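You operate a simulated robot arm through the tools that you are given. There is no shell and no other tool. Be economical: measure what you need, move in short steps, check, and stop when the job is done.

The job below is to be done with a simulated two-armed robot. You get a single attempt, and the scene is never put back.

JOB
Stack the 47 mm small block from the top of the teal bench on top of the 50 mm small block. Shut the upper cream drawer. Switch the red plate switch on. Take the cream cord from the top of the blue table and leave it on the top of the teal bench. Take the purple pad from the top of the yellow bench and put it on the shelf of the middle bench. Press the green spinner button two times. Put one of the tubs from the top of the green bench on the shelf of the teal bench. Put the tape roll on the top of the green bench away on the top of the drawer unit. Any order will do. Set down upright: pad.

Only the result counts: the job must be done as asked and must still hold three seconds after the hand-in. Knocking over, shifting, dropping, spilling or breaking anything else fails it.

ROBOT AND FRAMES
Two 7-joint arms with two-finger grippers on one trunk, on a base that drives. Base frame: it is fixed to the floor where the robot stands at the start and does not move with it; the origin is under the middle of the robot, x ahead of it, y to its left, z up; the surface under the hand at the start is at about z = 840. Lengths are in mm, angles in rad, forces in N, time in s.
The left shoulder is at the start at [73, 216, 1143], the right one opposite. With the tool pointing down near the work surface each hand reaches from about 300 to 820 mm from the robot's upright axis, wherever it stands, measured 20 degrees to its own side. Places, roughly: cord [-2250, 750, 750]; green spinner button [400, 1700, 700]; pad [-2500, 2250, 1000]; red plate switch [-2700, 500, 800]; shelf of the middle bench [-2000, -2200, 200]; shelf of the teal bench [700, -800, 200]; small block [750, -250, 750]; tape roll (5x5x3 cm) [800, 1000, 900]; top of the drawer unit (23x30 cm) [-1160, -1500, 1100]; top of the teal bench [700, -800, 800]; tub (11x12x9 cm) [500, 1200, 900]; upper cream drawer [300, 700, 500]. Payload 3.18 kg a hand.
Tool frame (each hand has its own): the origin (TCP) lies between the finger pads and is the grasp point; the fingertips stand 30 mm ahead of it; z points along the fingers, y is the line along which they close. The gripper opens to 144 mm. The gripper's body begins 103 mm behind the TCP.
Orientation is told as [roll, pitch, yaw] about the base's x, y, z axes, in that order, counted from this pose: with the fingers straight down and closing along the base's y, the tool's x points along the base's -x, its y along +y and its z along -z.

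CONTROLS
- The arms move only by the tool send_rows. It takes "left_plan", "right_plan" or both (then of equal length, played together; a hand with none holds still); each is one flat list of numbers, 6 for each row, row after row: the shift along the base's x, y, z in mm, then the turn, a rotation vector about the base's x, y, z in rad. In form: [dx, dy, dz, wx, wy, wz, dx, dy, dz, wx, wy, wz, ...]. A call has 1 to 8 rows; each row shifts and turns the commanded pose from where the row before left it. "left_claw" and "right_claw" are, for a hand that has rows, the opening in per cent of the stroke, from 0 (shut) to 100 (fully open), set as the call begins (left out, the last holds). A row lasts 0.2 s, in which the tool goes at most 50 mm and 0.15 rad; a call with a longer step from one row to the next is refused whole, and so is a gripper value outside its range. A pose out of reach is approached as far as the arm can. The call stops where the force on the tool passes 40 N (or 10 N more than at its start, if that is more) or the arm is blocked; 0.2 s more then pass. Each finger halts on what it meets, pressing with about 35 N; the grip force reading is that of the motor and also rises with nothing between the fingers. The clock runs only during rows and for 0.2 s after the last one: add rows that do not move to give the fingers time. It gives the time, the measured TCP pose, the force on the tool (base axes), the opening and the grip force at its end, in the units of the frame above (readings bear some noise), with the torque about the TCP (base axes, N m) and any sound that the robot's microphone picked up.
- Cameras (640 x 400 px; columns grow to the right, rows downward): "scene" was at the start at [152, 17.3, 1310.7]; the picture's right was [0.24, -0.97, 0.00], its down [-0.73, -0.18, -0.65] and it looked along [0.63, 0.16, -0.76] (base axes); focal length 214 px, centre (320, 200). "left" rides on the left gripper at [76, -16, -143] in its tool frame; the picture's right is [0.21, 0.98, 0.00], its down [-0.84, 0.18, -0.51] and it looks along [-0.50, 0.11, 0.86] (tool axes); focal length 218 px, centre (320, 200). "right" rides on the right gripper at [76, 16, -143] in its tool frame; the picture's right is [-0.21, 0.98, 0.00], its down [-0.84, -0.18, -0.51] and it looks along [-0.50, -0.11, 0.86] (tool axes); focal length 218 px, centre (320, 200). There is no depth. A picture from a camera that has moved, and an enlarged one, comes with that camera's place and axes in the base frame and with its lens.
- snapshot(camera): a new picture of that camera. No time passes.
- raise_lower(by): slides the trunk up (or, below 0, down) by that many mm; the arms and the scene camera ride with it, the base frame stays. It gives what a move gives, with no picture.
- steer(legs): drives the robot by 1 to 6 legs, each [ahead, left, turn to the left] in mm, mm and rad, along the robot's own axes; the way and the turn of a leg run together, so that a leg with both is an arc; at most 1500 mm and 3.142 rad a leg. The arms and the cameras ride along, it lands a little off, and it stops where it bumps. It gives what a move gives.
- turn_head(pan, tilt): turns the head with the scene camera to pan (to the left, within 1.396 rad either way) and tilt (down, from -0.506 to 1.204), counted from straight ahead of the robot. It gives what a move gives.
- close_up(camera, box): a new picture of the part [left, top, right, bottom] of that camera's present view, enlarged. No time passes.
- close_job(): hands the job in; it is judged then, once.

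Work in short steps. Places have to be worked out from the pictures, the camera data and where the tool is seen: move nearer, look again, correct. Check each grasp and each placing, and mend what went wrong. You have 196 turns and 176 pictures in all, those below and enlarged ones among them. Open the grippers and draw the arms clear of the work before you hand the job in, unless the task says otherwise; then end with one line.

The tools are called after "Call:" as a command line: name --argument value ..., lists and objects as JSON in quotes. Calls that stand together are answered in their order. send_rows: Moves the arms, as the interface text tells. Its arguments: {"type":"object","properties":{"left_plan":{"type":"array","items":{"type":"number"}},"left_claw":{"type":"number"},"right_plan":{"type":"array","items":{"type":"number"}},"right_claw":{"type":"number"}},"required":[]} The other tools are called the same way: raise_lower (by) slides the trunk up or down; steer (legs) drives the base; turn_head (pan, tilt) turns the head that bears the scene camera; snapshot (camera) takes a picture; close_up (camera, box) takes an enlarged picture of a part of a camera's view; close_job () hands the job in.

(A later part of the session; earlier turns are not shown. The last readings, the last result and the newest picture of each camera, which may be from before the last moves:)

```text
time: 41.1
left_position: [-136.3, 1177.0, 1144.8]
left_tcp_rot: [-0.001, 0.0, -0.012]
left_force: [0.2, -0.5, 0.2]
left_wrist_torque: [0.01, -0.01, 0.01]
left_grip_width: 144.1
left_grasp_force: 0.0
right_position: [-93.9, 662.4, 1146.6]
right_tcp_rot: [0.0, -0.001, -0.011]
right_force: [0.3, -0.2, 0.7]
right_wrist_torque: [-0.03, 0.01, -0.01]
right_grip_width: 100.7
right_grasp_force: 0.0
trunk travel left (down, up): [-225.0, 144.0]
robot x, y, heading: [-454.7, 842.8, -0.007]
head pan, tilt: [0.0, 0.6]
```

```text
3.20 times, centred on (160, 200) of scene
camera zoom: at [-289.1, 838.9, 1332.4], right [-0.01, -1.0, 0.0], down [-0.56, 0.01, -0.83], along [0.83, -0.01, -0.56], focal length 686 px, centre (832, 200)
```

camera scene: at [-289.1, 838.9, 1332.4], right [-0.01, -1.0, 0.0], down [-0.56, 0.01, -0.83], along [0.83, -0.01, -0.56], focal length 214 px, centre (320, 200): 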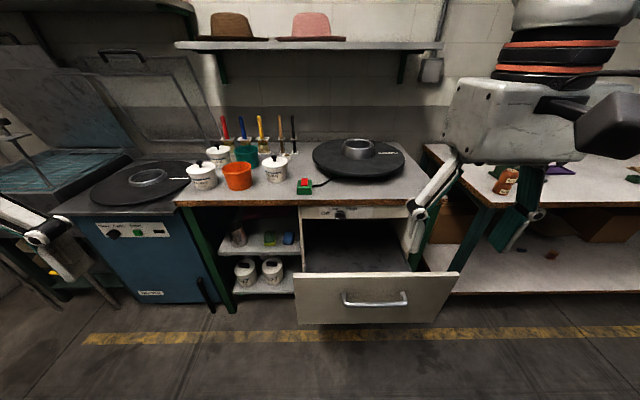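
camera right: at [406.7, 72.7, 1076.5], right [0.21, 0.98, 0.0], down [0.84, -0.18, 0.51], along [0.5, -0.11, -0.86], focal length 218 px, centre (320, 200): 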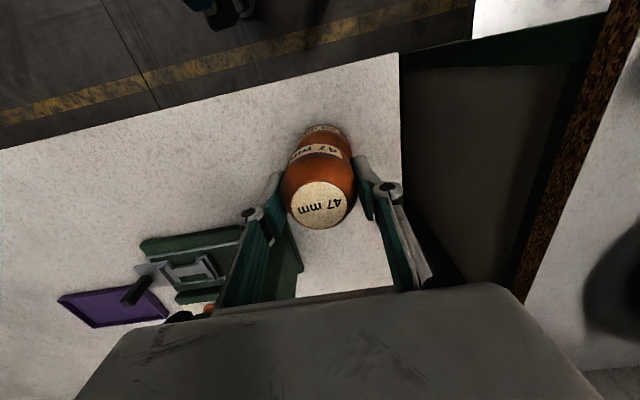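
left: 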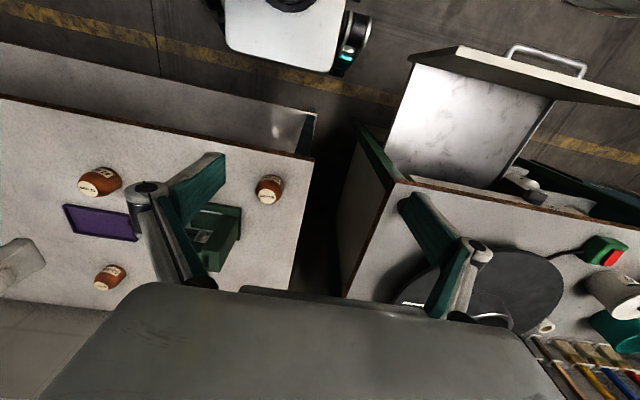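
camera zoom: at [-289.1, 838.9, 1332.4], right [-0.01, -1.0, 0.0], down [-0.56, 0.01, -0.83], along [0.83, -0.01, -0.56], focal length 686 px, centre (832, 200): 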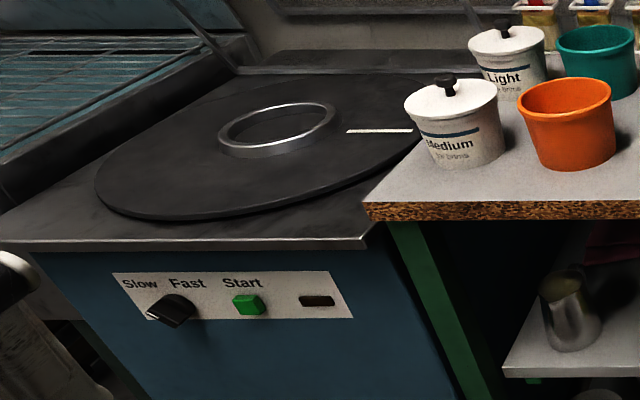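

The "green spinner button" is the green Start on the blue machine; the tubs are the orange and teal pots; the tape roll is the small white ring by the brushes. Drawer front is at x≈165, y 365–920, z≈400–725. I drive 150 mm ahead, lower the trunk and pose the right hand closed and tilted forward to push.

Call:
steer --legs '[[150, 0, 0]]'

Call:
raise_lower --by -150

Call:
send_rows --right_plan '[-5, -5, -40, 0, -0.13, 0, -5, -5, -40, 0, -0.13, 0, -5, -5, -40, 0, -0.13, 0, -5, -5, -40, 0, -0.13, 0, -5, 0, -40, 0, -0.13, 0, -5, 0, -40, 0, -0.13, 0, 0, 0, 0, 0, 0, 0]' --right_claw 0

Call:
snapshot --camera "scene"

Call:
snapshot --camera "right"

```text
time: 42.5
left_position: [12.9, 1176.2, 1145.6]
left_tcp_rot: [-0.002, 0.001, -0.008]
left_force: [0.1, 0.6, 0.0]
left_wrist_torque: [-0.01, 0.06, -0.02]
left_grip_width: 143.9
left_grasp_force: 0.0
right_position: [55.2, 660.9, 1146.2]
right_tcp_rot: [0.001, 0.001, -0.011]
right_force: [1.7, -0.7, -0.7]
right_wrist_torque: [-0.02, 0.05, -0.05]
right_grip_width: 101.0
right_grasp_force: 0.1
trunk travel left (down, up): [-225.0, 144.0]
robot x, y, heading: [-304.6, 847.6, -0.012]
head pan, tilt: [0.0, 0.6]
```

```text
time: 44.2
left_position: [10.7, 1175.8, 995.8]
left_tcp_rot: [-0.003, -0.001, -0.01]
left_force: [-0.1, 0.6, 0.1]
left_wrist_torque: [-0.02, -0.05, -0.03]
left_grip_width: 143.9
left_grasp_force: 0.1
right_position: [54.7, 660.3, 997.9]
right_tcp_rot: [0.001, -0.005, -0.011]
right_force: [0.3, 0.6, 0.4]
right_wrist_torque: [-0.03, -0.1, 0.0]
right_grip_width: 100.6
right_grasp_force: 0.0
trunk travel left (down, up): [-75.0, 294.0]
robot x, y, heading: [-309.5, 844.0, -0.008]
head pan, tilt: [0.0, 0.6]
```

```text
time: 45.4
left_position: [11.5, 1174.6, 996.4]
left_tcp_rot: [-0.002, -0.001, -0.008]
left_force: [-0.2, -0.1, 0.7]
left_wrist_torque: [0.04, 0.01, 0.01]
left_grip_width: 144.2
left_grasp_force: 0.1
right_position: [162.4, 705.5, 964.9]
right_tcp_rot: [0.192, -0.584, -0.319]
right_force: [-0.8, 0.5, -0.4]
right_wrist_torque: [0.02, -0.01, -0.01]
right_grip_width: 0.1
right_grasp_force: 30.7
right hand out of reach, approached as far as the arm can: row 2, 3, 4, 5
trunk travel left (down, up): [-75.0, 294.0]
robot x, y, heading: [-307.6, 840.0, -0.011]
head pan, tilt: [0.0, 0.6]
stopped in row 5 (right hand): the arm was blocked; the commanded pose is now the measured one
```

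```text
145 pictures are left
camera scene: at [-0.2, 859.0, 1147.9], right [0.27, -0.96, 0.0], down [-0.63, -0.18, -0.75], along [0.73, 0.21, -0.66], focal length 214 px, centre (320, 200)
```

scene: 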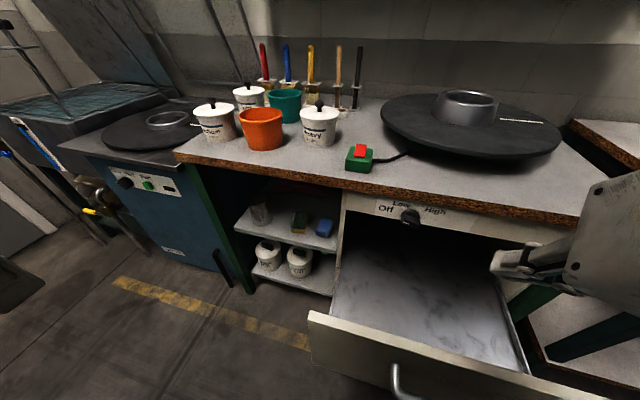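

```text
144 pictures are left
camera right: at [23.5, 741.4, 1041.3], right [0.37, 0.89, 0.27], down [0.34, -0.4, 0.85], along [0.87, -0.22, -0.45], focal length 218 px, centre (320, 200)
```

right: 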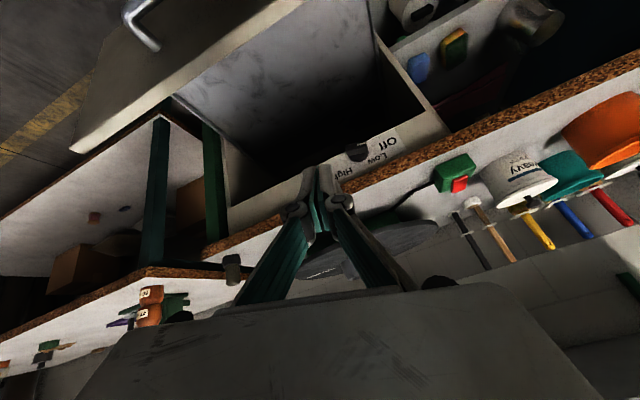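

The arm got blocked (joint limits close to the body) and the head camera pose looks odd. I check the state with a null head command.

Call:
turn_head --pan 0 --tilt 0.7

Call:
snapshot --camera "scene"

```text
time: 46.0
left_position: [11.3, 1177.0, 995.4]
left_tcp_rot: [-0.002, 0.001, -0.01]
left_force: [0.3, 0.0, -0.4]
left_wrist_torque: [0.01, -0.01, -0.01]
left_grip_width: 144.0
left_grasp_force: 0.0
right_position: [161.0, 704.6, 957.4]
right_tcp_rot: [0.176, -0.581, -0.308]
right_force: [-0.3, 0.2, 0.6]
right_wrist_torque: [-0.01, -0.02, -0.01]
right_grip_width: 0.3
right_grasp_force: 30.8
trunk travel left (down, up): [-75.0, 294.0]
robot x, y, heading: [-305.4, 839.0, -0.011]
head pan, tilt: [0.0, 0.7]
```

```text
143 pictures are left
camera scene: at [-0.9, 859.4, 1143.7], right [0.28, -0.96, 0.0], down [-0.66, -0.19, -0.73], along [0.7, 0.2, -0.69], focal length 214 px, centre (320, 200)
```

scene: 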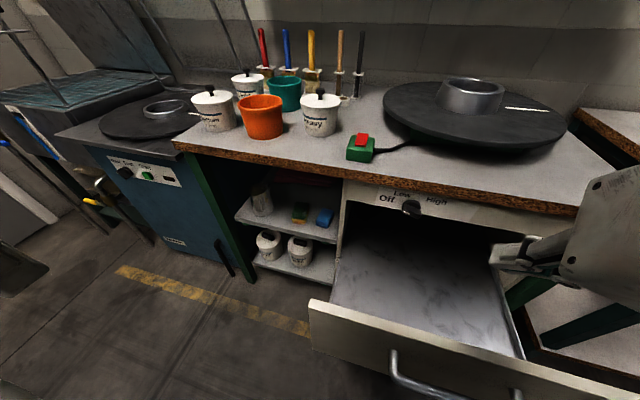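

The torso turned to help the reach. The hand was too near the body; I back the robot up 250 mm and re-pose the right hand upright, further out.

Call:
steer --legs '[[-250, 0, 0]]'

Call:
send_rows --right_plan '[10, -5, 0, -0.06, 0.1, 0.06, 10, -5, 0, -0.06, 0.1, 0.06, 10, -5, 0, -0.05, 0.1, 0.06, 10, -5, 0, 0, 0.1, 0.06, 10, -5, 0, 0, 0.1, 0.06, 0, -5, 0, 0, 0.08, 0, 0, 0, 0, 0, 0, 0]'

Call:
snapshot --camera "scene"

```text
time: 47.9
left_position: [-235.0, 1179.0, 995.6]
left_tcp_rot: [-0.001, 0.0, -0.009]
left_force: [0.8, 0.1, 0.2]
left_wrist_torque: [0.01, -0.04, 0.0]
left_grip_width: 144.2
left_grasp_force: 0.2
right_position: [-85.3, 708.0, 957.0]
right_tcp_rot: [0.174, -0.584, -0.304]
right_force: [-0.5, -0.2, 0.6]
right_wrist_torque: [0.0, -0.05, 0.0]
right_grip_width: 0.1
right_grasp_force: 30.8
trunk travel left (down, up): [-75.0, 294.0]
robot x, y, heading: [-551.3, 849.2, -0.008]
head pan, tilt: [0.0, 0.7]
```

```text
time: 49.5
left_position: [-233.7, 1178.5, 995.2]
left_tcp_rot: [-0.002, -0.002, -0.008]
left_force: [-1.3, 0.4, 0.2]
left_wrist_torque: [0.0, -0.01, 0.01]
left_grip_width: 144.1
left_grasp_force: 0.1
right_position: [-36.4, 676.5, 958.7]
right_tcp_rot: [-0.049, -0.033, 0.104]
right_force: [-0.6, 0.2, -0.4]
right_wrist_torque: [0.02, 0.01, 0.02]
right_grip_width: 0.1
right_grasp_force: 30.1
trunk travel left (down, up): [-75.0, 294.0]
robot x, y, heading: [-553.4, 842.8, -0.014]
head pan, tilt: [0.0, 0.7]
```

```text
142 pictures are left
camera scene: at [-241.1, 838.5, 1148.6], right [-0.01, -1.0, 0.0], down [-0.64, 0.01, -0.77], along [0.76, -0.01, -0.64], focal length 214 px, centre (320, 200)
```

scene: 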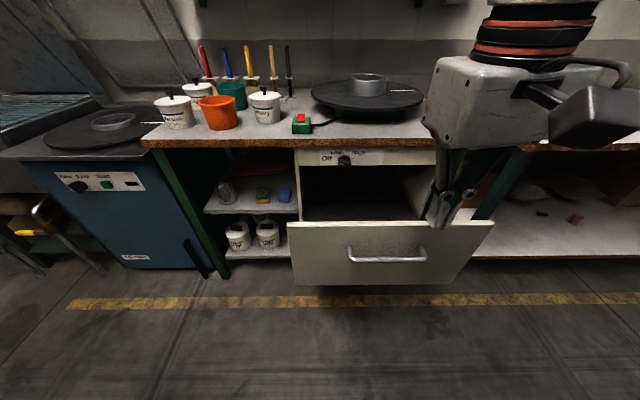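

Good pose now. I lower the hand in front of the drawer face while tilting the fingers forward ~0.5 rad.

Call:
send_rows --right_plan '[10, -3, -38, 0, -0.07, -0.015, 10, -3, -38, 0, -0.07, -0.015, 10, -3, -38, 0, -0.07, -0.015, 10, -3, -38, 0, -0.07, -0.015, 10, -3, -38, 0, -0.07, -0.015, 10, 0, -38, 0, -0.07, -0.015, 10, 0, -38, 0, -0.07, -0.01, 0, 0, 0, 0, 0, 0]'

Call:
snapshot --camera "scene"

Call:
snapshot --camera "right"

```text
time: 51.2
left_position: [-234.3, 1177.4, 996.0]
left_tcp_rot: [-0.002, 0.0, -0.009]
left_force: [0.0, -0.7, -0.1]
left_wrist_torque: [0.0, -0.03, 0.0]
left_grip_width: 144.1
left_grasp_force: 0.0
right_position: [33.3, 662.4, 690.5]
right_tcp_rot: [-0.076, -0.525, 0.006]
right_force: [0.3, -0.5, -0.4]
right_wrist_torque: [-0.02, -0.02, 0.03]
right_grip_width: 0.1
right_grasp_force: 30.6
trunk travel left (down, up): [-75.0, 294.0]
robot x, y, heading: [-550.9, 845.8, -0.007]
head pan, tilt: [0.0, 0.7]
```

```text
141 pictures are left
camera scene: at [-241.4, 838.4, 1148.8], right [-0.01, -1.0, 0.0], down [-0.64, 0.01, -0.77], along [0.77, -0.01, -0.64], focal length 214 px, centre (320, 200)
```

scene: 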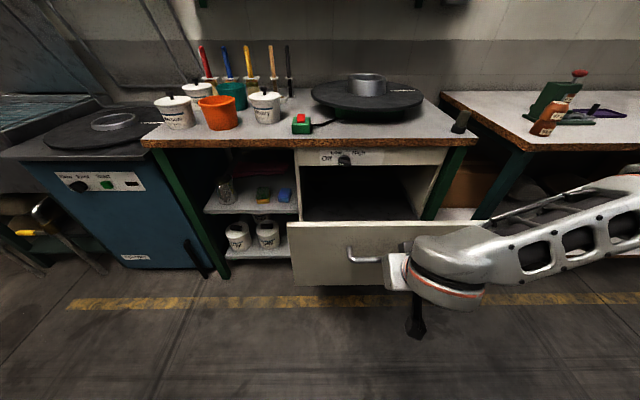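

```text
140 pictures are left
camera right: at [-103.1, 689.6, 775.4], right [0.21, 0.98, 0.04], down [0.47, -0.14, 0.87], along [0.86, -0.16, -0.49], focal length 218 px, centre (320, 200)
```

right: 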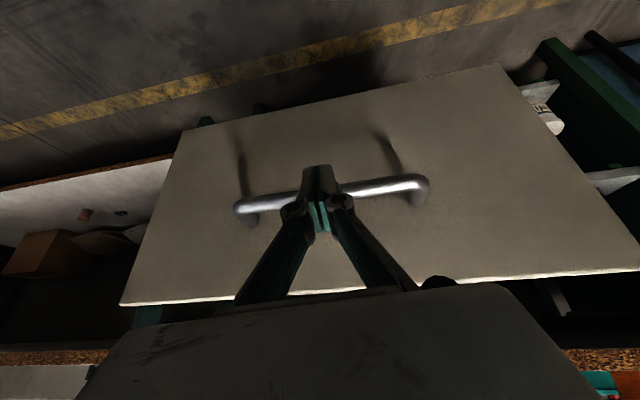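

The face spans up to z≈745, handle at z≈640. I raise the fingers to clear the handle and push forward.

Call:
send_rows --right_plan '[30, -5, 20, 0, 0, 0, 30, -5, 2, 0, 0, 0, 30, -5, 0, 0, 0, 0, 25, 0, 0, 0, 0, 0, 25, 0, 0, 0, 0, 0, 25, 0, 0, 0, 0, 0, 25, 0, 0, 0, 0, 0, 25, 0, 0, 0, 0, 0]'

Call:
snapshot --camera "scene"

```text
time: 53.0
left_position: [-233.2, 1177.3, 995.1]
left_tcp_rot: [-0.001, 0.003, -0.007]
left_force: [-0.8, 0.7, 0.4]
left_wrist_torque: [0.02, -0.01, 0.01]
left_grip_width: 144.1
left_grasp_force: 0.0
right_position: [251.2, 649.9, 715.2]
right_tcp_rot: [-0.075, -0.524, 0.009]
right_force: [0.1, 0.2, -0.2]
right_wrist_torque: [-0.05, -0.01, 0.02]
right_grip_width: 0.0
right_grasp_force: 31.5
trunk travel left (down, up): [-75.0, 294.0]
robot x, y, heading: [-551.3, 838.4, -0.011]
head pan, tilt: [0.0, 0.7]
```

```text
139 pictures are left
camera scene: at [-240.7, 838.7, 1148.4], right [-0.01, -1.0, 0.0], down [-0.64, 0.01, -0.76], along [0.76, -0.01, -0.64], focal length 214 px, centre (320, 200)
```

scene: 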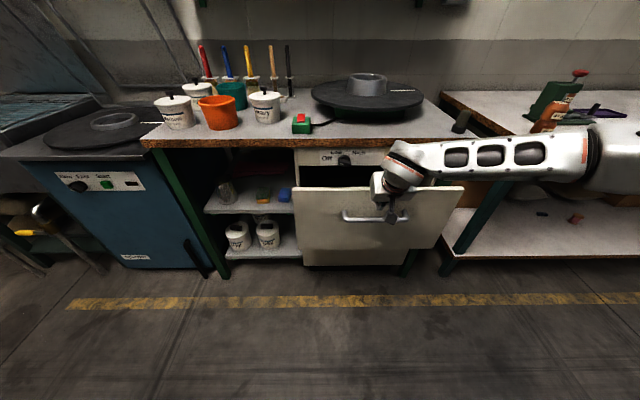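

It slides. The arm is near its reach, so I drive ahead 130 mm (pushing) and then finish with the arm.

Call:
steer --legs '[[130, 0, 0]]'

Call:
send_rows --right_plan '[15, 0, 0, 0, 0, 0, 15, 0, 0, 0, 0, 0, 15, 0, 0, 0, 0, 0, 15, 0, 0, 0, 0, 0, 15, 0, 0, 0, 0, 0, 15, 0, 0, 0, 0, 0]'

Call:
snapshot --camera "scene"

```text
time: 54.3
left_position: [-107.6, 1177.9, 993.6]
left_tcp_rot: [-0.002, 0.001, -0.009]
left_force: [0.1, 0.4, -0.1]
left_wrist_torque: [0.01, 0.0, 0.0]
left_grip_width: 143.8
left_grasp_force: 0.1
right_position: [376.6, 647.4, 714.5]
right_tcp_rot: [-0.075, -0.523, 0.01]
right_force: [1.0, 0.1, 0.3]
right_wrist_torque: [0.0, 0.02, -0.02]
right_grip_width: 0.0
right_grasp_force: 30.9
trunk travel left (down, up): [-75.0, 294.0]
robot x, y, heading: [-427.7, 841.7, -0.011]
head pan, tilt: [0.0, 0.7]
```

```text
time: 54.9
left_position: [-107.6, 1176.1, 994.7]
left_tcp_rot: [-0.001, 0.0, -0.011]
left_force: [-0.1, 0.6, -0.2]
left_wrist_torque: [-0.03, 0.04, -0.01]
left_grip_width: 144.1
left_grasp_force: 0.0
right_position: [392.0, 648.1, 713.3]
right_tcp_rot: [-0.071, -0.504, 0.004]
right_force: [-17.5, -0.9, 8.6]
right_wrist_torque: [0.01, 0.08, 0.02]
right_grip_width: 0.1
right_grasp_force: 30.4
trunk travel left (down, up): [-75.0, 294.0]
robot x, y, heading: [-425.8, 839.2, -0.014]
head pan, tilt: [0.0, 0.7]
stopped in row 2 (right hand): the force on the tool passed its limit at 51 N (the readings are from after the stop); the commanded pose is now the measured one
```

```text
138 pictures are left
camera scene: at [-116.7, 836.8, 1149.2], right [-0.01, -1.0, 0.0], down [-0.64, 0.01, -0.77], along [0.77, -0.01, -0.64], focal length 214 px, centre (320, 200)
```

scene: 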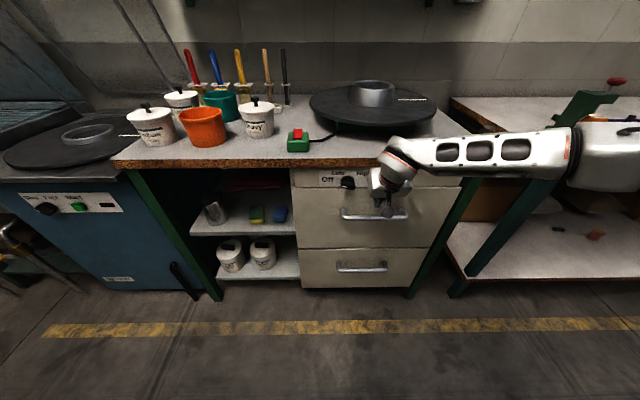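

Both drawers now look shut. I back the hand off and inspect.

Call:
send_rows --right_plan '[-25, 0, 0, 0, 0, 0, -40, 0, 0, 0, 0, 0, -40, 0, 20, 0, 0, 0, -20, 0, 40, 0, 0.07, 0, 0, 0, 45, 0, 0.1, 0, 0, 0, 45, 0, 0.1, 0, 0, 0, 45, 0, 0.1, 0, 0, 0, 45, 0, 0.1, 0]'

Call:
close_up --camera "scene" --box '[270, 150, 490, 300]'

```text
time: 56.7
left_position: [-108.3, 1176.3, 995.2]
left_tcp_rot: [-0.001, 0.0, -0.009]
left_force: [-0.1, -0.9, -0.1]
left_wrist_torque: [0.02, -0.05, 0.02]
left_grip_width: 144.1
left_grasp_force: 0.1
right_position: [268.1, 650.4, 954.1]
right_tcp_rot: [-0.071, -0.035, 0.001]
right_force: [-0.6, 0.3, 0.3]
right_wrist_torque: [-0.02, 0.01, 0.03]
right_grip_width: 0.2
right_grasp_force: 31.2
trunk travel left (down, up): [-75.0, 294.0]
robot x, y, heading: [-421.5, 842.0, -0.018]
head pan, tilt: [0.0, 0.7]
```

```text
2.67 times, centred on (380, 225) of scene
camera zoom: at [-115.9, 837.3, 1149.0], right [-0.01, -1.0, 0.0], down [-0.64, 0.01, -0.77], along [0.77, -0.01, -0.64], focal length 572 px, centre (160, 133)
```

zoom: 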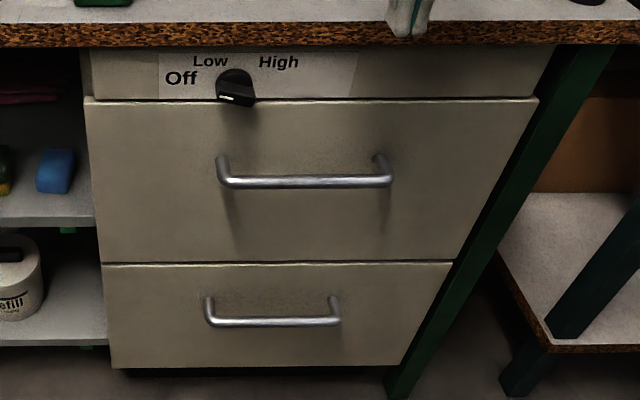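

Upper drawer is shut. Next the green Start button, which I triangulate at ≈[448,1662,662]. I drive left 600 and ahead 150.

Call:
steer --legs '[[0, 600, 0], [150, 0, 0]]'

Call:
turn_head --pan 0.3 --tilt 0.7

Call:
snapshot --camera "scene"

```text
time: 63.4
left_position: [42.8, 1773.8, 995.4]
left_tcp_rot: [-0.002, 0.001, -0.001]
left_force: [0.2, -0.3, -0.4]
left_wrist_torque: [0.0, 0.01, 0.01]
left_grip_width: 144.3
left_grasp_force: 0.1
right_position: [425.1, 1248.4, 952.2]
right_tcp_rot: [-0.074, -0.036, 0.013]
right_force: [0.4, -0.7, -0.2]
right_wrist_torque: [0.02, 0.03, 0.0]
right_grip_width: 0.0
right_grasp_force: 31.2
trunk travel left (down, up): [-75.0, 294.0]
robot x, y, heading: [-274.2, 1435.6, -0.001]
head pan, tilt: [0.0, 0.7]
```

```text
time: 64.2
left_position: [41.6, 1773.3, 994.6]
left_tcp_rot: [-0.001, 0.0, 0.0]
left_force: [-1.0, -0.1, 0.4]
left_wrist_torque: [0.0, -0.05, 0.04]
left_grip_width: 143.9
left_grasp_force: 0.0
right_position: [425.2, 1248.9, 951.9]
right_tcp_rot: [-0.073, -0.035, 0.013]
right_force: [-0.5, 0.1, -1.3]
right_wrist_torque: [0.01, 0.01, 0.01]
right_grip_width: 0.2
right_grasp_force: 30.9
trunk travel left (down, up): [-75.0, 294.0]
robot x, y, heading: [-272.6, 1434.4, -0.0]
head pan, tilt: [0.3, 0.7]
```

```text
136 pictures are left
camera scene: at [33.9, 1458.8, 1148.6], right [0.29, -0.96, 0.0], down [-0.62, -0.19, -0.76], along [0.73, 0.22, -0.64], focal length 214 px, centre (320, 200)
```

scene: 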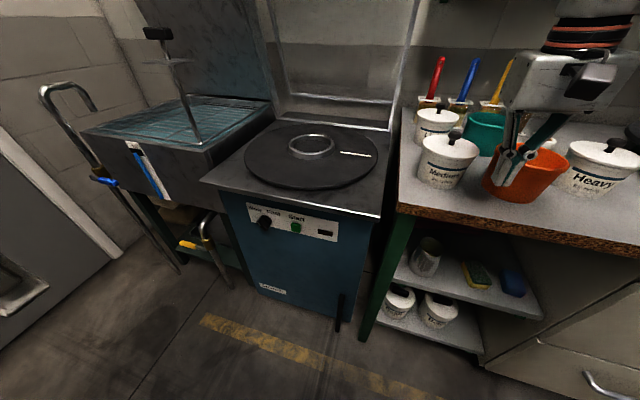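

Button confirmed near [446,1658,662]. I bring the left hand, closed, in front of it while turning the fingers horizontal.

Call:
send_rows --left_plan '[25, -9.5, -28, 0, -0.13, 0, 25, -9.5, -28, 0, -0.13, 0, 25, -9.5, -28, 0, -0.13, 0, 25, -9.5, -28, 0, -0.13, 0, 25, -9.5, -28, 0, -0.13, 0, 25, -9.5, -28, 0, -0.13, 0, 0, 0, 0, 0, 0, 0]' --left_claw 0

Call:
send_rows --left_plan '[25, -9.5, -28, 0, -0.13, 0, 25, -9.5, -28, 0, -0.13, 0, 25, -9.5, -28, 0, -0.13, 0, 25, -9.5, -28, 0, -0.13, 0, 25, -9.5, -28, 0, -0.13, 0, 25, -9.5, -28, 0, -0.14, 0, 0, 0, 0, 0, 0, 0]'

Call:
snapshot --camera "scene"

Call:
snapshot --camera "left"

```text
time: 65.8
left_position: [310.5, 1731.8, 945.8]
left_tcp_rot: [-0.004, -0.779, -0.001]
left_force: [-1.1, -0.2, 1.5]
left_wrist_torque: [0.02, 0.0, 0.0]
left_grip_width: 0.0
left_grasp_force: 30.5
left hand out of reach, approached as far as the arm can: row 1, 2, 3, 4, 5, 6
right_position: [425.0, 1248.6, 953.4]
right_tcp_rot: [-0.073, -0.035, 0.014]
right_force: [-0.4, 0.1, 0.2]
right_wrist_torque: [0.02, -0.03, 0.02]
right_grip_width: 0.0
right_grasp_force: 30.7
trunk travel left (down, up): [-75.0, 294.0]
robot x, y, heading: [-271.2, 1436.8, -0.001]
head pan, tilt: [0.3, 0.7]
```

```text
time: 67.3
left_position: [380.3, 1705.5, 904.0]
left_tcp_rot: [-0.002, -1.019, -0.013]
left_force: [0.7, -0.9, 0.4]
left_wrist_torque: [0.02, -0.02, 0.03]
left_grip_width: 0.0
left_grasp_force: 30.8
left hand out of reach, approached as far as the arm can: row 1, 2, 3, 4, 5, 6
right_position: [424.2, 1248.1, 952.1]
right_tcp_rot: [-0.073, -0.034, 0.013]
right_force: [-1.1, -0.1, -0.4]
right_wrist_torque: [-0.02, 0.01, -0.04]
right_grip_width: 0.3
right_grasp_force: 30.5
trunk travel left (down, up): [-75.0, 294.0]
robot x, y, heading: [-278.3, 1435.8, -0.002]
head pan, tilt: [0.3, 0.7]
```

```text
135 pictures are left
camera scene: at [33.9, 1458.9, 1148.6], right [0.29, -0.96, 0.0], down [-0.62, -0.19, -0.76], along [0.73, 0.22, -0.64], focal length 214 px, centre (320, 200)
```

scene: 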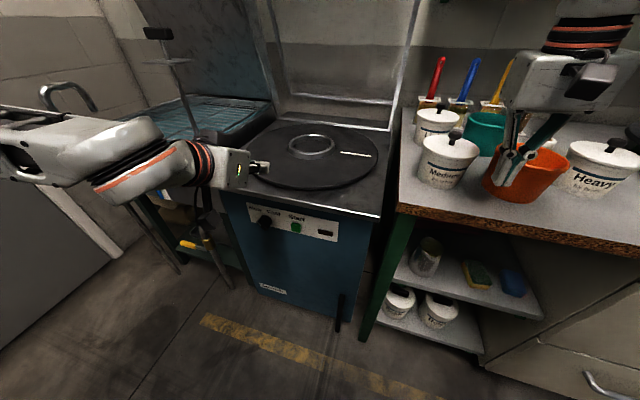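

```text
134 pictures are left
camera left: at [219.2, 1692.9, 914.8], right [-0.09, 0.98, -0.18], down [0.01, 0.18, 0.98], along [1.0, 0.09, -0.03], focal length 218 px, centre (320, 200)
```

left: 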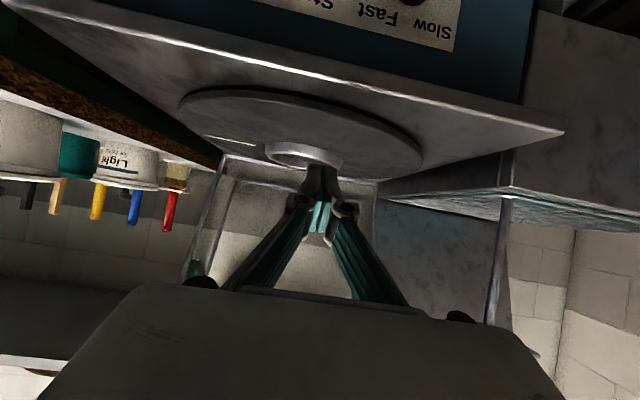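

Fully horizontal fingers aren't reachable this near. I drive back 150 mm to clear the machine and use a ~45° tilt instead, as with the drawer.

Call:
steer --legs '[[-150, 0, 0]]'

Call:
send_rows --left_plan '[0, 0, 0, 0, 0.14, 0, 0, 0, 0, 0, 0.14, 0, 0, 0, 0, 0, 0.14, 0, 0, 0, 0, 0, 0.14, 0, 0, 0, 0, 0, 0.14, 0, 0, 0, 0, 0, 0, 0]'

Call:
snapshot --camera "scene"

```text
time: 68.7
left_position: [229.1, 1706.5, 902.7]
left_tcp_rot: [-0.003, -1.02, -0.012]
left_force: [-0.6, 0.5, 0.1]
left_wrist_torque: [0.02, 0.01, 0.04]
left_grip_width: 0.0
left_grasp_force: 31.2
right_position: [274.9, 1250.1, 953.1]
right_tcp_rot: [-0.073, -0.037, 0.013]
right_force: [0.5, 0.2, 0.3]
right_wrist_torque: [-0.01, 0.01, 0.02]
right_grip_width: 0.0
right_grasp_force: 30.9
trunk travel left (down, up): [-75.0, 294.0]
robot x, y, heading: [-425.5, 1433.3, -0.002]
head pan, tilt: [0.3, 0.7]
```

```text
time: 70.1
left_position: [229.3, 1706.2, 903.5]
left_tcp_rot: [-0.008, -0.317, -0.006]
left_force: [-0.4, 0.4, -0.1]
left_wrist_torque: [0.0, -0.02, -0.01]
left_grip_width: 0.1
left_grasp_force: 30.6
right_position: [275.0, 1250.0, 952.9]
right_tcp_rot: [-0.073, -0.036, 0.013]
right_force: [-0.2, 0.6, -0.6]
right_wrist_torque: [-0.01, 0.01, 0.03]
right_grip_width: 0.2
right_grasp_force: 30.8
trunk travel left (down, up): [-75.0, 294.0]
robot x, y, heading: [-423.9, 1429.9, 0.002]
head pan, tilt: [0.3, 0.7]
```

```text
133 pictures are left
camera scene: at [-116.9, 1459.7, 1148.6], right [0.3, -0.96, 0.0], down [-0.62, -0.19, -0.77], along [0.73, 0.23, -0.64], focal length 214 px, centre (320, 200)
```

scene: 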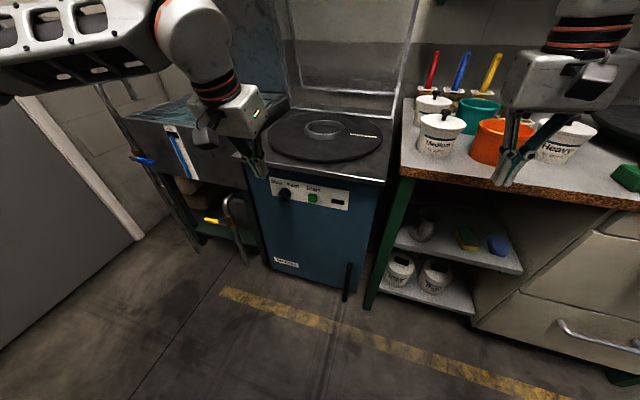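

The command follows the measured pose. Now from [229,1706,903] I go down with tilt to about [275,1659,690].

Call:
send_rows --left_plan '[7, -8, -36, 0, -0.065, 0, 7, -8, -36, 0, -0.065, 0, 7, -8, -36, 0, -0.065, 0, 7, -8, -36, 0, -0.065, 0, 7, -8, -36, 0, -0.065, 0, 7, -8, -34, 0, -0.065, 0, 0, 0, 0, 0, 0, 0]'

Call:
snapshot --camera "left"

Call:
snapshot --camera "scene"

```text
time: 71.7
left_position: [272.0, 1661.5, 687.6]
left_tcp_rot: [-0.008, -0.712, -0.008]
left_force: [-0.5, -0.3, 0.1]
left_wrist_torque: [-0.01, -0.02, -0.02]
left_grip_width: 0.0
left_grasp_force: 30.3
right_position: [273.5, 1251.8, 951.9]
right_tcp_rot: [-0.072, -0.035, 0.015]
right_force: [-0.5, 0.5, -0.1]
right_wrist_torque: [-0.03, 0.04, 0.02]
right_grip_width: 0.0
right_grasp_force: 31.0
trunk travel left (down, up): [-75.0, 294.0]
robot x, y, heading: [-422.1, 1437.7, -0.001]
head pan, tilt: [0.3, 0.7]
```

```text
132 pictures are left
camera left: at [120.3, 1648.4, 748.2], right [-0.15, 0.98, -0.14], down [0.31, 0.18, 0.93], along [0.94, 0.09, -0.33], focal length 218 px, centre (320, 200)
```

left: 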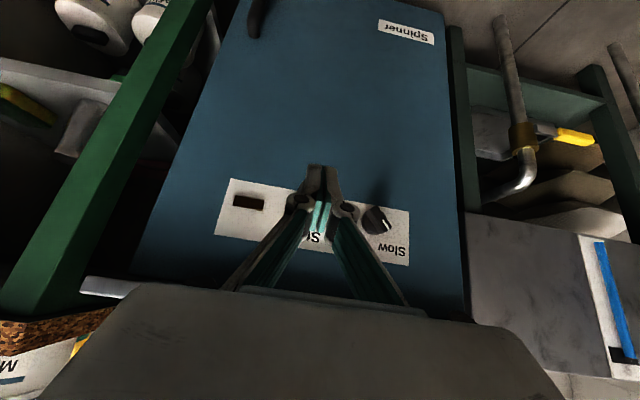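

```text
131 pictures are left
camera scene: at [-116.6, 1460.4, 1148.5], right [0.3, -0.96, 0.0], down [-0.62, -0.19, -0.76], along [0.73, 0.23, -0.64], focal length 214 px, centre (320, 200)
```

scene: 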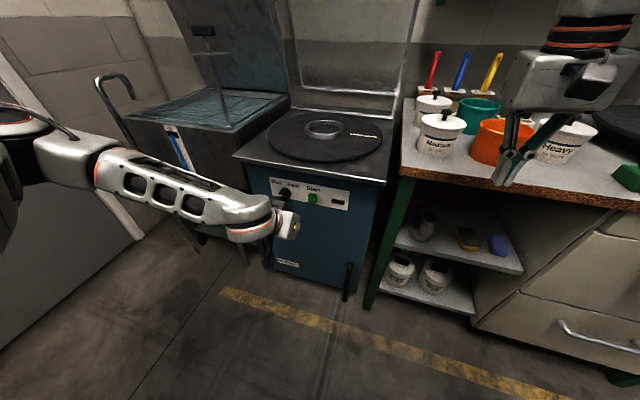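

Fingers look lined up with the button. Closer look from the scene camera to refine.

Call:
close_up --camera "scene" --box '[230, 150, 390, 250]'

Call:
close_up --camera "left" --box '[240, 150, 400, 250]'

```text
4.00 times, centred on (310, 200) of scene
camera zoom: at [-116.6, 1460.4, 1148.5], right [0.3, -0.96, 0.0], down [-0.62, -0.19, -0.76], along [0.73, 0.23, -0.64], focal length 858 px, centre (360, 200)
```

zoom: 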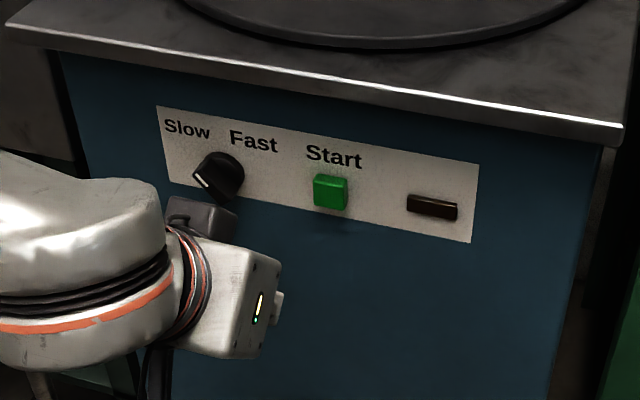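

```text
4.00 times, centred on (320, 200) of left
camera zoom: at [120.3, 1648.4, 748.2], right [-0.15, 0.98, -0.14], down [0.31, 0.18, 0.93], along [0.94, 0.09, -0.33], focal length 873 px, centre (320, 200)
```

zoom: 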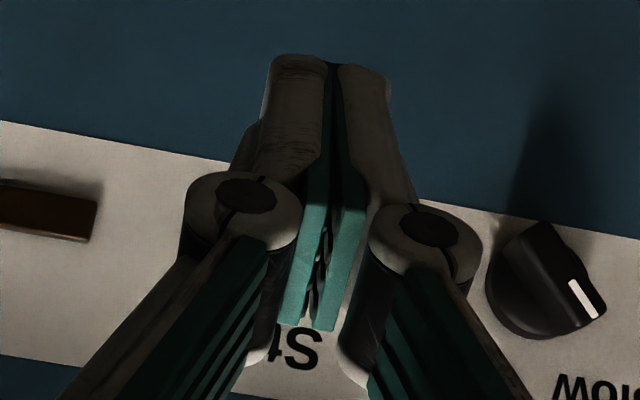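

Button ≈[450,1667,655]. The leading finger edge should be at z≈655: shift −17 mm down, +6 mm left, and forward ~105 mm, then check.

Call:
send_rows --left_plan '[35, 3, -8, 0, 0, 0, 35, 3, -9, 0, 0, 0, 35, 0, 0, 0, 0, 0, 0, 0, 0, 0, 0, 0]'

Call:
close_up --camera "left" --box '[220, 100, 420, 250]'

Call:
close_up --camera "scene" --box '[230, 150, 390, 250]'

```text
time: 72.7
left_position: [376.0, 1664.6, 673.0]
left_tcp_rot: [-0.007, -0.71, -0.009]
left_force: [0.3, 0.2, -0.1]
left_wrist_torque: [0.01, 0.0, 0.02]
left_grip_width: 0.0
left_grasp_force: 30.3
right_position: [275.2, 1250.1, 953.0]
right_tcp_rot: [-0.073, -0.034, 0.014]
right_force: [0.3, 0.0, -1.1]
right_wrist_torque: [-0.01, -0.03, 0.0]
right_grip_width: 0.0
right_grasp_force: 30.8
trunk travel left (down, up): [-75.0, 294.0]
robot x, y, heading: [-425.2, 1436.4, -0.005]
head pan, tilt: [0.3, 0.7]
```

```text
2.67 times, centred on (320, 175) of left
camera zoom: at [225.5, 1653.0, 733.1], right [-0.14, 0.98, -0.14], down [0.31, 0.18, 0.93], along [0.94, 0.09, -0.33], focal length 582 px, centre (320, 267)
```

zoom: 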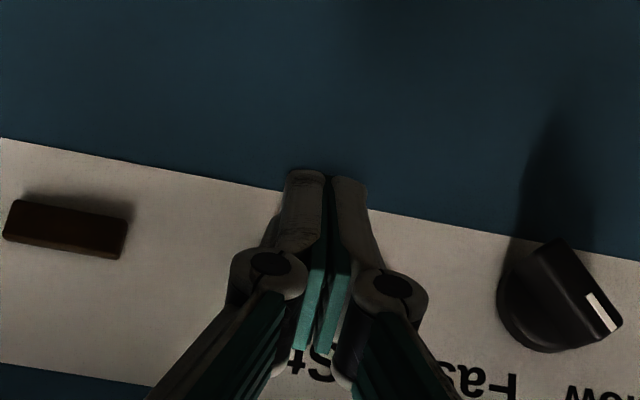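

```text
4.00 times, centred on (310, 200) of scene
camera zoom: at [-116.9, 1459.7, 1148.7], right [0.3, -0.96, 0.0], down [-0.62, -0.19, -0.77], along [0.73, 0.23, -0.64], focal length 858 px, centre (360, 200)
```

zoom: 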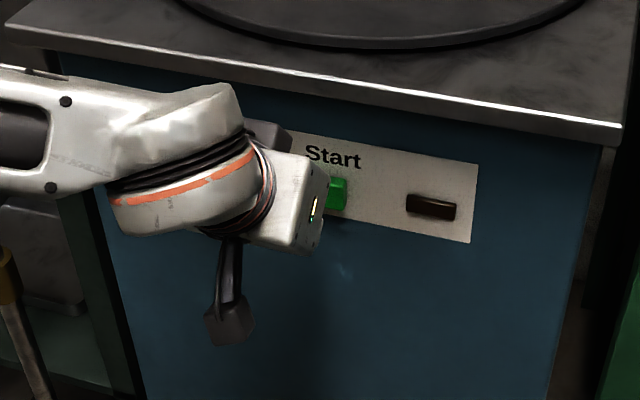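

Projection says the tips will meet the button. Advance slowly and watch force/sound.

Call:
send_rows --left_plan '[10, 0, 0, 0, 0, 0, 6, 0, 0, 0, 0, 0, 4, 0, 0, 0, 0, 0, 4, 0, 0, 0, 0, 0, 4, 0, 0, 0, 0, 0]'

Call:
close_up --camera "left" --box '[220, 100, 420, 250]'

```text
time: 73.9
left_position: [404.8, 1665.9, 671.2]
left_tcp_rot: [-0.008, -0.71, -0.008]
left_force: [0.2, -0.6, -0.3]
left_wrist_torque: [0.02, 0.01, -0.02]
left_grip_width: 0.0
left_grasp_force: 30.6
right_position: [275.5, 1250.3, 952.8]
right_tcp_rot: [-0.072, -0.035, 0.014]
right_force: [0.2, 0.4, -0.4]
right_wrist_torque: [-0.05, -0.01, 0.0]
right_grip_width: 0.0
right_grasp_force: 30.4
trunk travel left (down, up): [-75.0, 294.0]
robot x, y, heading: [-424.3, 1438.2, 0.004]
head pan, tilt: [0.3, 0.7]
```

```text
2.67 times, centred on (320, 175) of left
camera zoom: at [254.1, 1652.2, 732.5], right [-0.15, 0.98, -0.14], down [0.31, 0.18, 0.93], along [0.94, 0.09, -0.33], focal length 582 px, centre (320, 267)
```

zoom: 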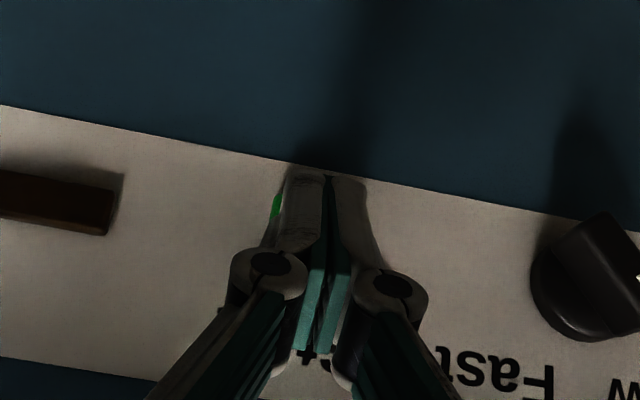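

Green shows just at the finger's edge; alignment is right. Continue forward.

Call:
send_rows --left_plan '[4, 0, 0, 0, 0, 0, 4, 0, 0, 0, 0, 0, 3, 0, 0, 0, 0, 0, 3, 0, 0, 0, 0, 0, 3, 0, 0, 0, 0, 0]'

```text
time: 75.1
left_position: [420.6, 1664.6, 673.0]
left_tcp_rot: [-0.009, -0.708, -0.008]
left_force: [-7.3, -0.8, -0.3]
left_wrist_torque: [-0.02, 0.1, -0.03]
left_grip_width: 6.0
left_grasp_force: 30.3
right_position: [275.0, 1249.4, 953.4]
right_tcp_rot: [-0.074, -0.036, 0.015]
right_force: [-0.4, -0.4, -0.2]
right_wrist_torque: [0.0, 0.01, 0.02]
right_grip_width: 0.0
right_grasp_force: 31.1
trunk travel left (down, up): [-75.0, 294.0]
robot x, y, heading: [-425.6, 1434.1, -0.001]
head pan, tilt: [0.3, 0.7]
heard: click
```

Click heard: one press. Retract 20 mm and press again.

Call:
send_rows --left_plan '[-10, 0, 0, 0, 0, 0, -10, 0, 0, 0, 0, 0, 0, 0, 0, 0, 0, 0, 0, 0, 0, 0, 0, 0]'

Call:
close_up --camera "scene" --box '[230, 100, 390, 250]'

```text
time: 76.1
left_position: [401.1, 1666.0, 671.2]
left_tcp_rot: [-0.006, -0.709, -0.008]
left_force: [0.0, -0.2, 0.5]
left_wrist_torque: [0.03, 0.01, -0.02]
left_grip_width: 0.1
left_grasp_force: 31.2
right_position: [274.2, 1249.7, 952.8]
right_tcp_rot: [-0.073, -0.035, 0.014]
right_force: [0.4, 0.1, 0.3]
right_wrist_torque: [0.01, 0.01, -0.01]
right_grip_width: 0.1
right_grasp_force: 30.7
trunk travel left (down, up): [-75.0, 294.0]
robot x, y, heading: [-425.2, 1435.1, -0.005]
head pan, tilt: [0.3, 0.7]
```

```text
2.67 times, centred on (310, 175) of scene
camera zoom: at [-116.8, 1459.6, 1148.6], right [0.3, -0.96, 0.0], down [-0.62, -0.19, -0.76], along [0.73, 0.23, -0.64], focal length 572 px, centre (347, 267)
```

zoom: 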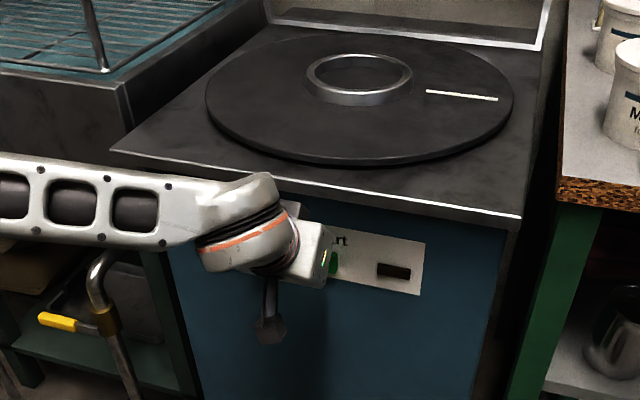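

Now the second press, same motion.

Call:
send_rows --left_plan '[6, 0, 0, 0, 0, 0, 5, 0, 0, 0, 0, 0, 4, 0, 0, 0, 0, 0, 3, 0, 0, 0, 0, 0, 2, 0, 0, 0, 0, 0]'

```text
time: 77.3
left_position: [420.1, 1664.7, 671.6]
left_tcp_rot: [-0.007, -0.709, -0.007]
left_force: [-8.9, 1.8, 3.2]
left_wrist_torque: [0.02, 0.07, 0.04]
left_grip_width: 6.3
left_grasp_force: 30.2
right_position: [273.0, 1250.6, 953.5]
right_tcp_rot: [-0.075, -0.035, 0.014]
right_force: [0.1, -0.3, -0.8]
right_wrist_torque: [-0.01, 0.01, 0.02]
right_grip_width: 0.1
right_grasp_force: 30.6
trunk travel left (down, up): [-75.0, 294.0]
robot x, y, heading: [-424.4, 1436.3, -0.001]
head pan, tilt: [0.3, 0.7]
heard: click
```

Second click. I retract the left hand straight back, then raise and untilt it.

Call:
send_rows --left_plan '[-35, 0, 0, 0, 0, 0, -45, 0, 0, 0, 0, 0, -45, 0, 0, 0, 0, 0, -30, 0, 30, 0, 0.1, 0, 0, 0, 45, 0, 0.14, 0, 0, 0, 45, 0, 0.14, 0, 0, 0, 45, 0, 0.14, 0, 0, 0, 45, 0, 0.14, 0]'

Call:
raise_lower --by 150

```text
time: 79.1
left_position: [264.8, 1665.4, 883.9]
left_tcp_rot: [-0.013, -0.047, -0.007]
left_force: [-0.6, 0.2, 0.4]
left_wrist_torque: [-0.05, -0.02, -0.01]
left_grip_width: 0.0
left_grasp_force: 31.1
right_position: [273.4, 1249.2, 954.1]
right_tcp_rot: [-0.071, -0.035, 0.013]
right_force: [-0.1, 0.0, 0.3]
right_wrist_torque: [0.04, 0.01, -0.04]
right_grip_width: 0.1
right_grasp_force: 31.7
trunk travel left (down, up): [-75.0, 294.0]
robot x, y, heading: [-424.2, 1435.8, -0.005]
head pan, tilt: [0.3, 0.7]
```

```text
time: 80.9
left_position: [254.9, 1664.7, 1092.8]
left_tcp_rot: [-0.013, -0.147, -0.008]
left_force: [0.3, 0.8, 0.7]
left_wrist_torque: [0.01, 0.01, 0.04]
left_grip_width: 0.0
left_grasp_force: 31.1
right_position: [192.1, 1250.8, 1291.3]
right_tcp_rot: [-0.077, -0.366, 0.012]
right_force: [-0.1, -1.4, -1.0]
right_wrist_torque: [-0.02, 0.02, -0.05]
right_grip_width: 0.0
right_grasp_force: 30.4
trunk travel left (down, up): [-225.0, 144.0]
robot x, y, heading: [-426.3, 1434.0, 0.003]
head pan, tilt: [0.3, 0.7]
```

I bring both hands back nearer the body and upright, then move to stand in front of tub and tape.

Call:
send_rows --left_plan '[-40, 0, 8, 0, 0.025, 0, -40, 0, 8, 0, 0.025, 0, -40, 0, 8, 0, 0.025, 0, -40, 0, 8, 0, 0.025, 0, -40, 0, 8, 0, 0.025, 0, -40, 0, 8, 0, 0.02, 0, -40, 0, 8, 0.01, 0, 0, -40, 0, 0, 0, 0, 0]' --right_plan '[-30, 0, -14, 0, 0.045, 0, -30, 0, -14, 0, 0.045, 0, -30, 0, -14, 0, 0.045, 0, -30, 0, -14, 0, 0.045, 0, -30, 0, -14, 0.02, 0.045, 0, -30, 0, -14, 0.02, 0.045, 0, -30, 0, -14, 0.02, 0.045, 0, -30, 0, -14, 0.02, 0.045, 0]'

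Call:
steer --legs '[[0, -335, 0], [490, 0, 0]]'

Call:
turn_head --pan 0 --tilt 0.8

Call:
snapshot --camera "scene"

```text
time: 82.7
left_position: [-69.4, 1667.1, 1152.1]
left_tcp_rot: [-0.002, -0.006, -0.006]
left_force: [-0.3, -0.3, -0.4]
left_wrist_torque: [0.04, 0.01, -0.01]
left_grip_width: 0.0
left_grasp_force: 30.5
right_position: [-51.3, 1248.7, 1182.0]
right_tcp_rot: [0.009, -0.012, 0.004]
right_force: [-1.1, -0.2, -0.1]
right_wrist_torque: [-0.01, 0.01, -0.02]
right_grip_width: 0.0
right_grasp_force: 31.2
trunk travel left (down, up): [-225.0, 144.0]
robot x, y, heading: [-423.2, 1436.1, -0.005]
head pan, tilt: [0.3, 0.7]
```

```text
time: 88.7
left_position: [422.9, 1323.7, 1152.9]
left_tcp_rot: [-0.003, -0.006, -0.015]
left_force: [-0.7, 0.0, 0.1]
left_wrist_torque: [0.02, 0.03, -0.01]
left_grip_width: 0.0
left_grasp_force: 30.3
right_position: [438.5, 907.8, 1181.0]
right_tcp_rot: [0.01, -0.009, -0.003]
right_force: [-0.2, -1.1, 0.0]
right_wrist_torque: [0.01, 0.04, 0.03]
right_grip_width: 0.0
right_grasp_force: 30.4
trunk travel left (down, up): [-225.0, 144.0]
robot x, y, heading: [68.0, 1095.9, -0.005]
head pan, tilt: [0.3, 0.7]
```

```text
time: 89.5
left_position: [423.8, 1323.7, 1152.5]
left_tcp_rot: [-0.004, -0.007, -0.013]
left_force: [-0.2, -0.5, -0.6]
left_wrist_torque: [-0.01, 0.0, -0.01]
left_grip_width: 0.0
left_grasp_force: 31.4
right_position: [438.7, 909.0, 1182.3]
right_tcp_rot: [0.007, -0.01, -0.004]
right_force: [0.4, 0.8, 1.0]
right_wrist_torque: [-0.05, 0.0, -0.04]
right_grip_width: 0.0
right_grasp_force: 30.1
trunk travel left (down, up): [-225.0, 144.0]
robot x, y, heading: [68.2, 1096.1, -0.011]
head pan, tilt: [0.0, 0.799]
```

```text
124 pictures are left
camera scene: at [223.6, 1095.1, 1315.5], right [-0.01, -1.0, 0.0], down [-0.72, 0.01, -0.7], along [0.7, -0.01, -0.72], focal length 214 px, centre (320, 200)
```

scene: 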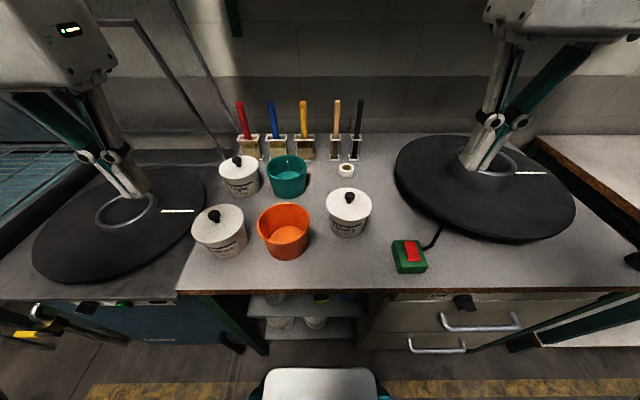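

Tape roll ≈[798,1000,865], orange tub rim centre ≈[542,1174,925]. I move the right hand above the tape and look.

Call:
send_rows --right_plan '[42, 11, -15, 0, 0, 0, 42, 11, -15, 0, 0, 0, 42, 11, -15, 0, 0, 0, 42, 11, -15, 0, 0, 0, 42, 11, -15, 0, 0, 0, 42, 11, -15, 0, 0, 0, 42, 11, -15, 0, 0, 0, 42, 11, -15, 0, 0, 0]' --right_claw 60

Call:
snapshot --camera "right"

```text
time: 91.3
left_position: [413.0, 1321.6, 1155.2]
left_tcp_rot: [0.0, -0.015, -0.017]
left_force: [-0.5, -0.5, 0.2]
left_wrist_torque: [-0.01, -0.01, -0.02]
left_grip_width: 0.0
left_grasp_force: 30.8
right_position: [709.3, 981.7, 1085.7]
right_tcp_rot: [0.008, -0.015, -0.001]
right_force: [-0.5, 0.2, -0.3]
right_wrist_torque: [-0.03, 0.0, 0.03]
right_grip_width: 86.4
right_grasp_force: 0.1
right hand out of reach, approached as far as the arm can: row 7, 8
trunk travel left (down, up): [-225.0, 144.0]
robot x, y, heading: [64.6, 1101.3, -0.007]
head pan, tilt: [0.0, 0.799]
```

```text
123 pictures are left
camera right: at [631.0, 997.6, 1227.6], right [0.21, 0.98, 0.01], down [0.83, -0.18, 0.52], along [0.51, -0.1, -0.85], focal length 218 px, centre (320, 200)
```

right: 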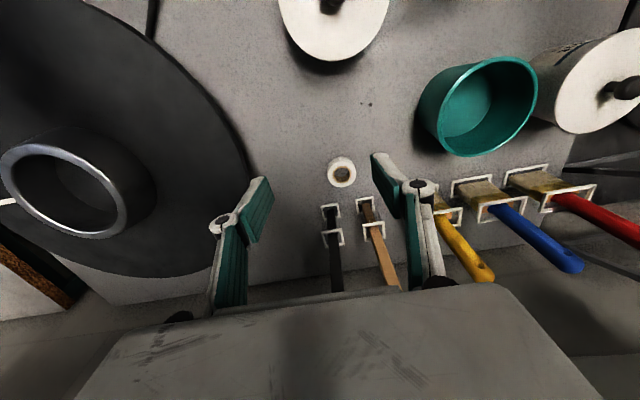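

Reach is limited at this height but better lower down. I lower to z≈960, then move forward and look again.

Call:
send_rows --right_plan '[0, 3, -40, 0, 0, 0, 0, 3, -40, 0, 0, 0, 0, 3, -40, 0, 0, 0, 22, 3, 0, 0, 0, 0, 22, 3, 0, 0, 0, 0, 22, 3, 0, 0, 0, 0, 20, 0, 0, 0, 0, 0, 0, 0, 0, 0, 0, 0]' --right_claw 60

Call:
snapshot --camera "right"

```text
time: 93.1
left_position: [423.7, 1324.2, 1152.4]
left_tcp_rot: [-0.003, -0.008, -0.014]
left_force: [0.0, -0.2, 0.3]
left_wrist_torque: [-0.03, -0.01, -0.02]
left_grip_width: 0.3
left_grasp_force: 30.9
right_position: [775.6, 998.4, 959.7]
right_tcp_rot: [0.009, -0.012, -0.006]
right_force: [-0.2, -0.2, 0.5]
right_wrist_torque: [-0.02, 0.0, -0.01]
right_grip_width: 86.6
right_grasp_force: 0.0
right hand out of reach, approached as far as the arm can: row 6, 7
trunk travel left (down, up): [-225.0, 144.0]
robot x, y, heading: [68.0, 1097.0, -0.009]
head pan, tilt: [0.0, 0.799]
```

```text
122 pictures are left
camera right: at [698.5, 1015.5, 1102.8], right [0.21, 0.98, 0.01], down [0.84, -0.19, 0.52], along [0.51, -0.1, -0.86], focal length 218 px, centre (320, 200)
```

right: 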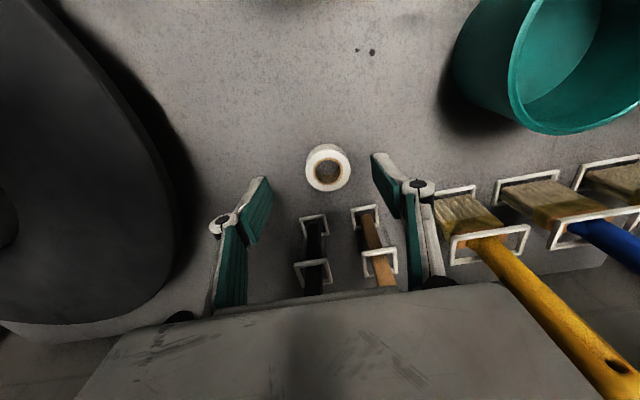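

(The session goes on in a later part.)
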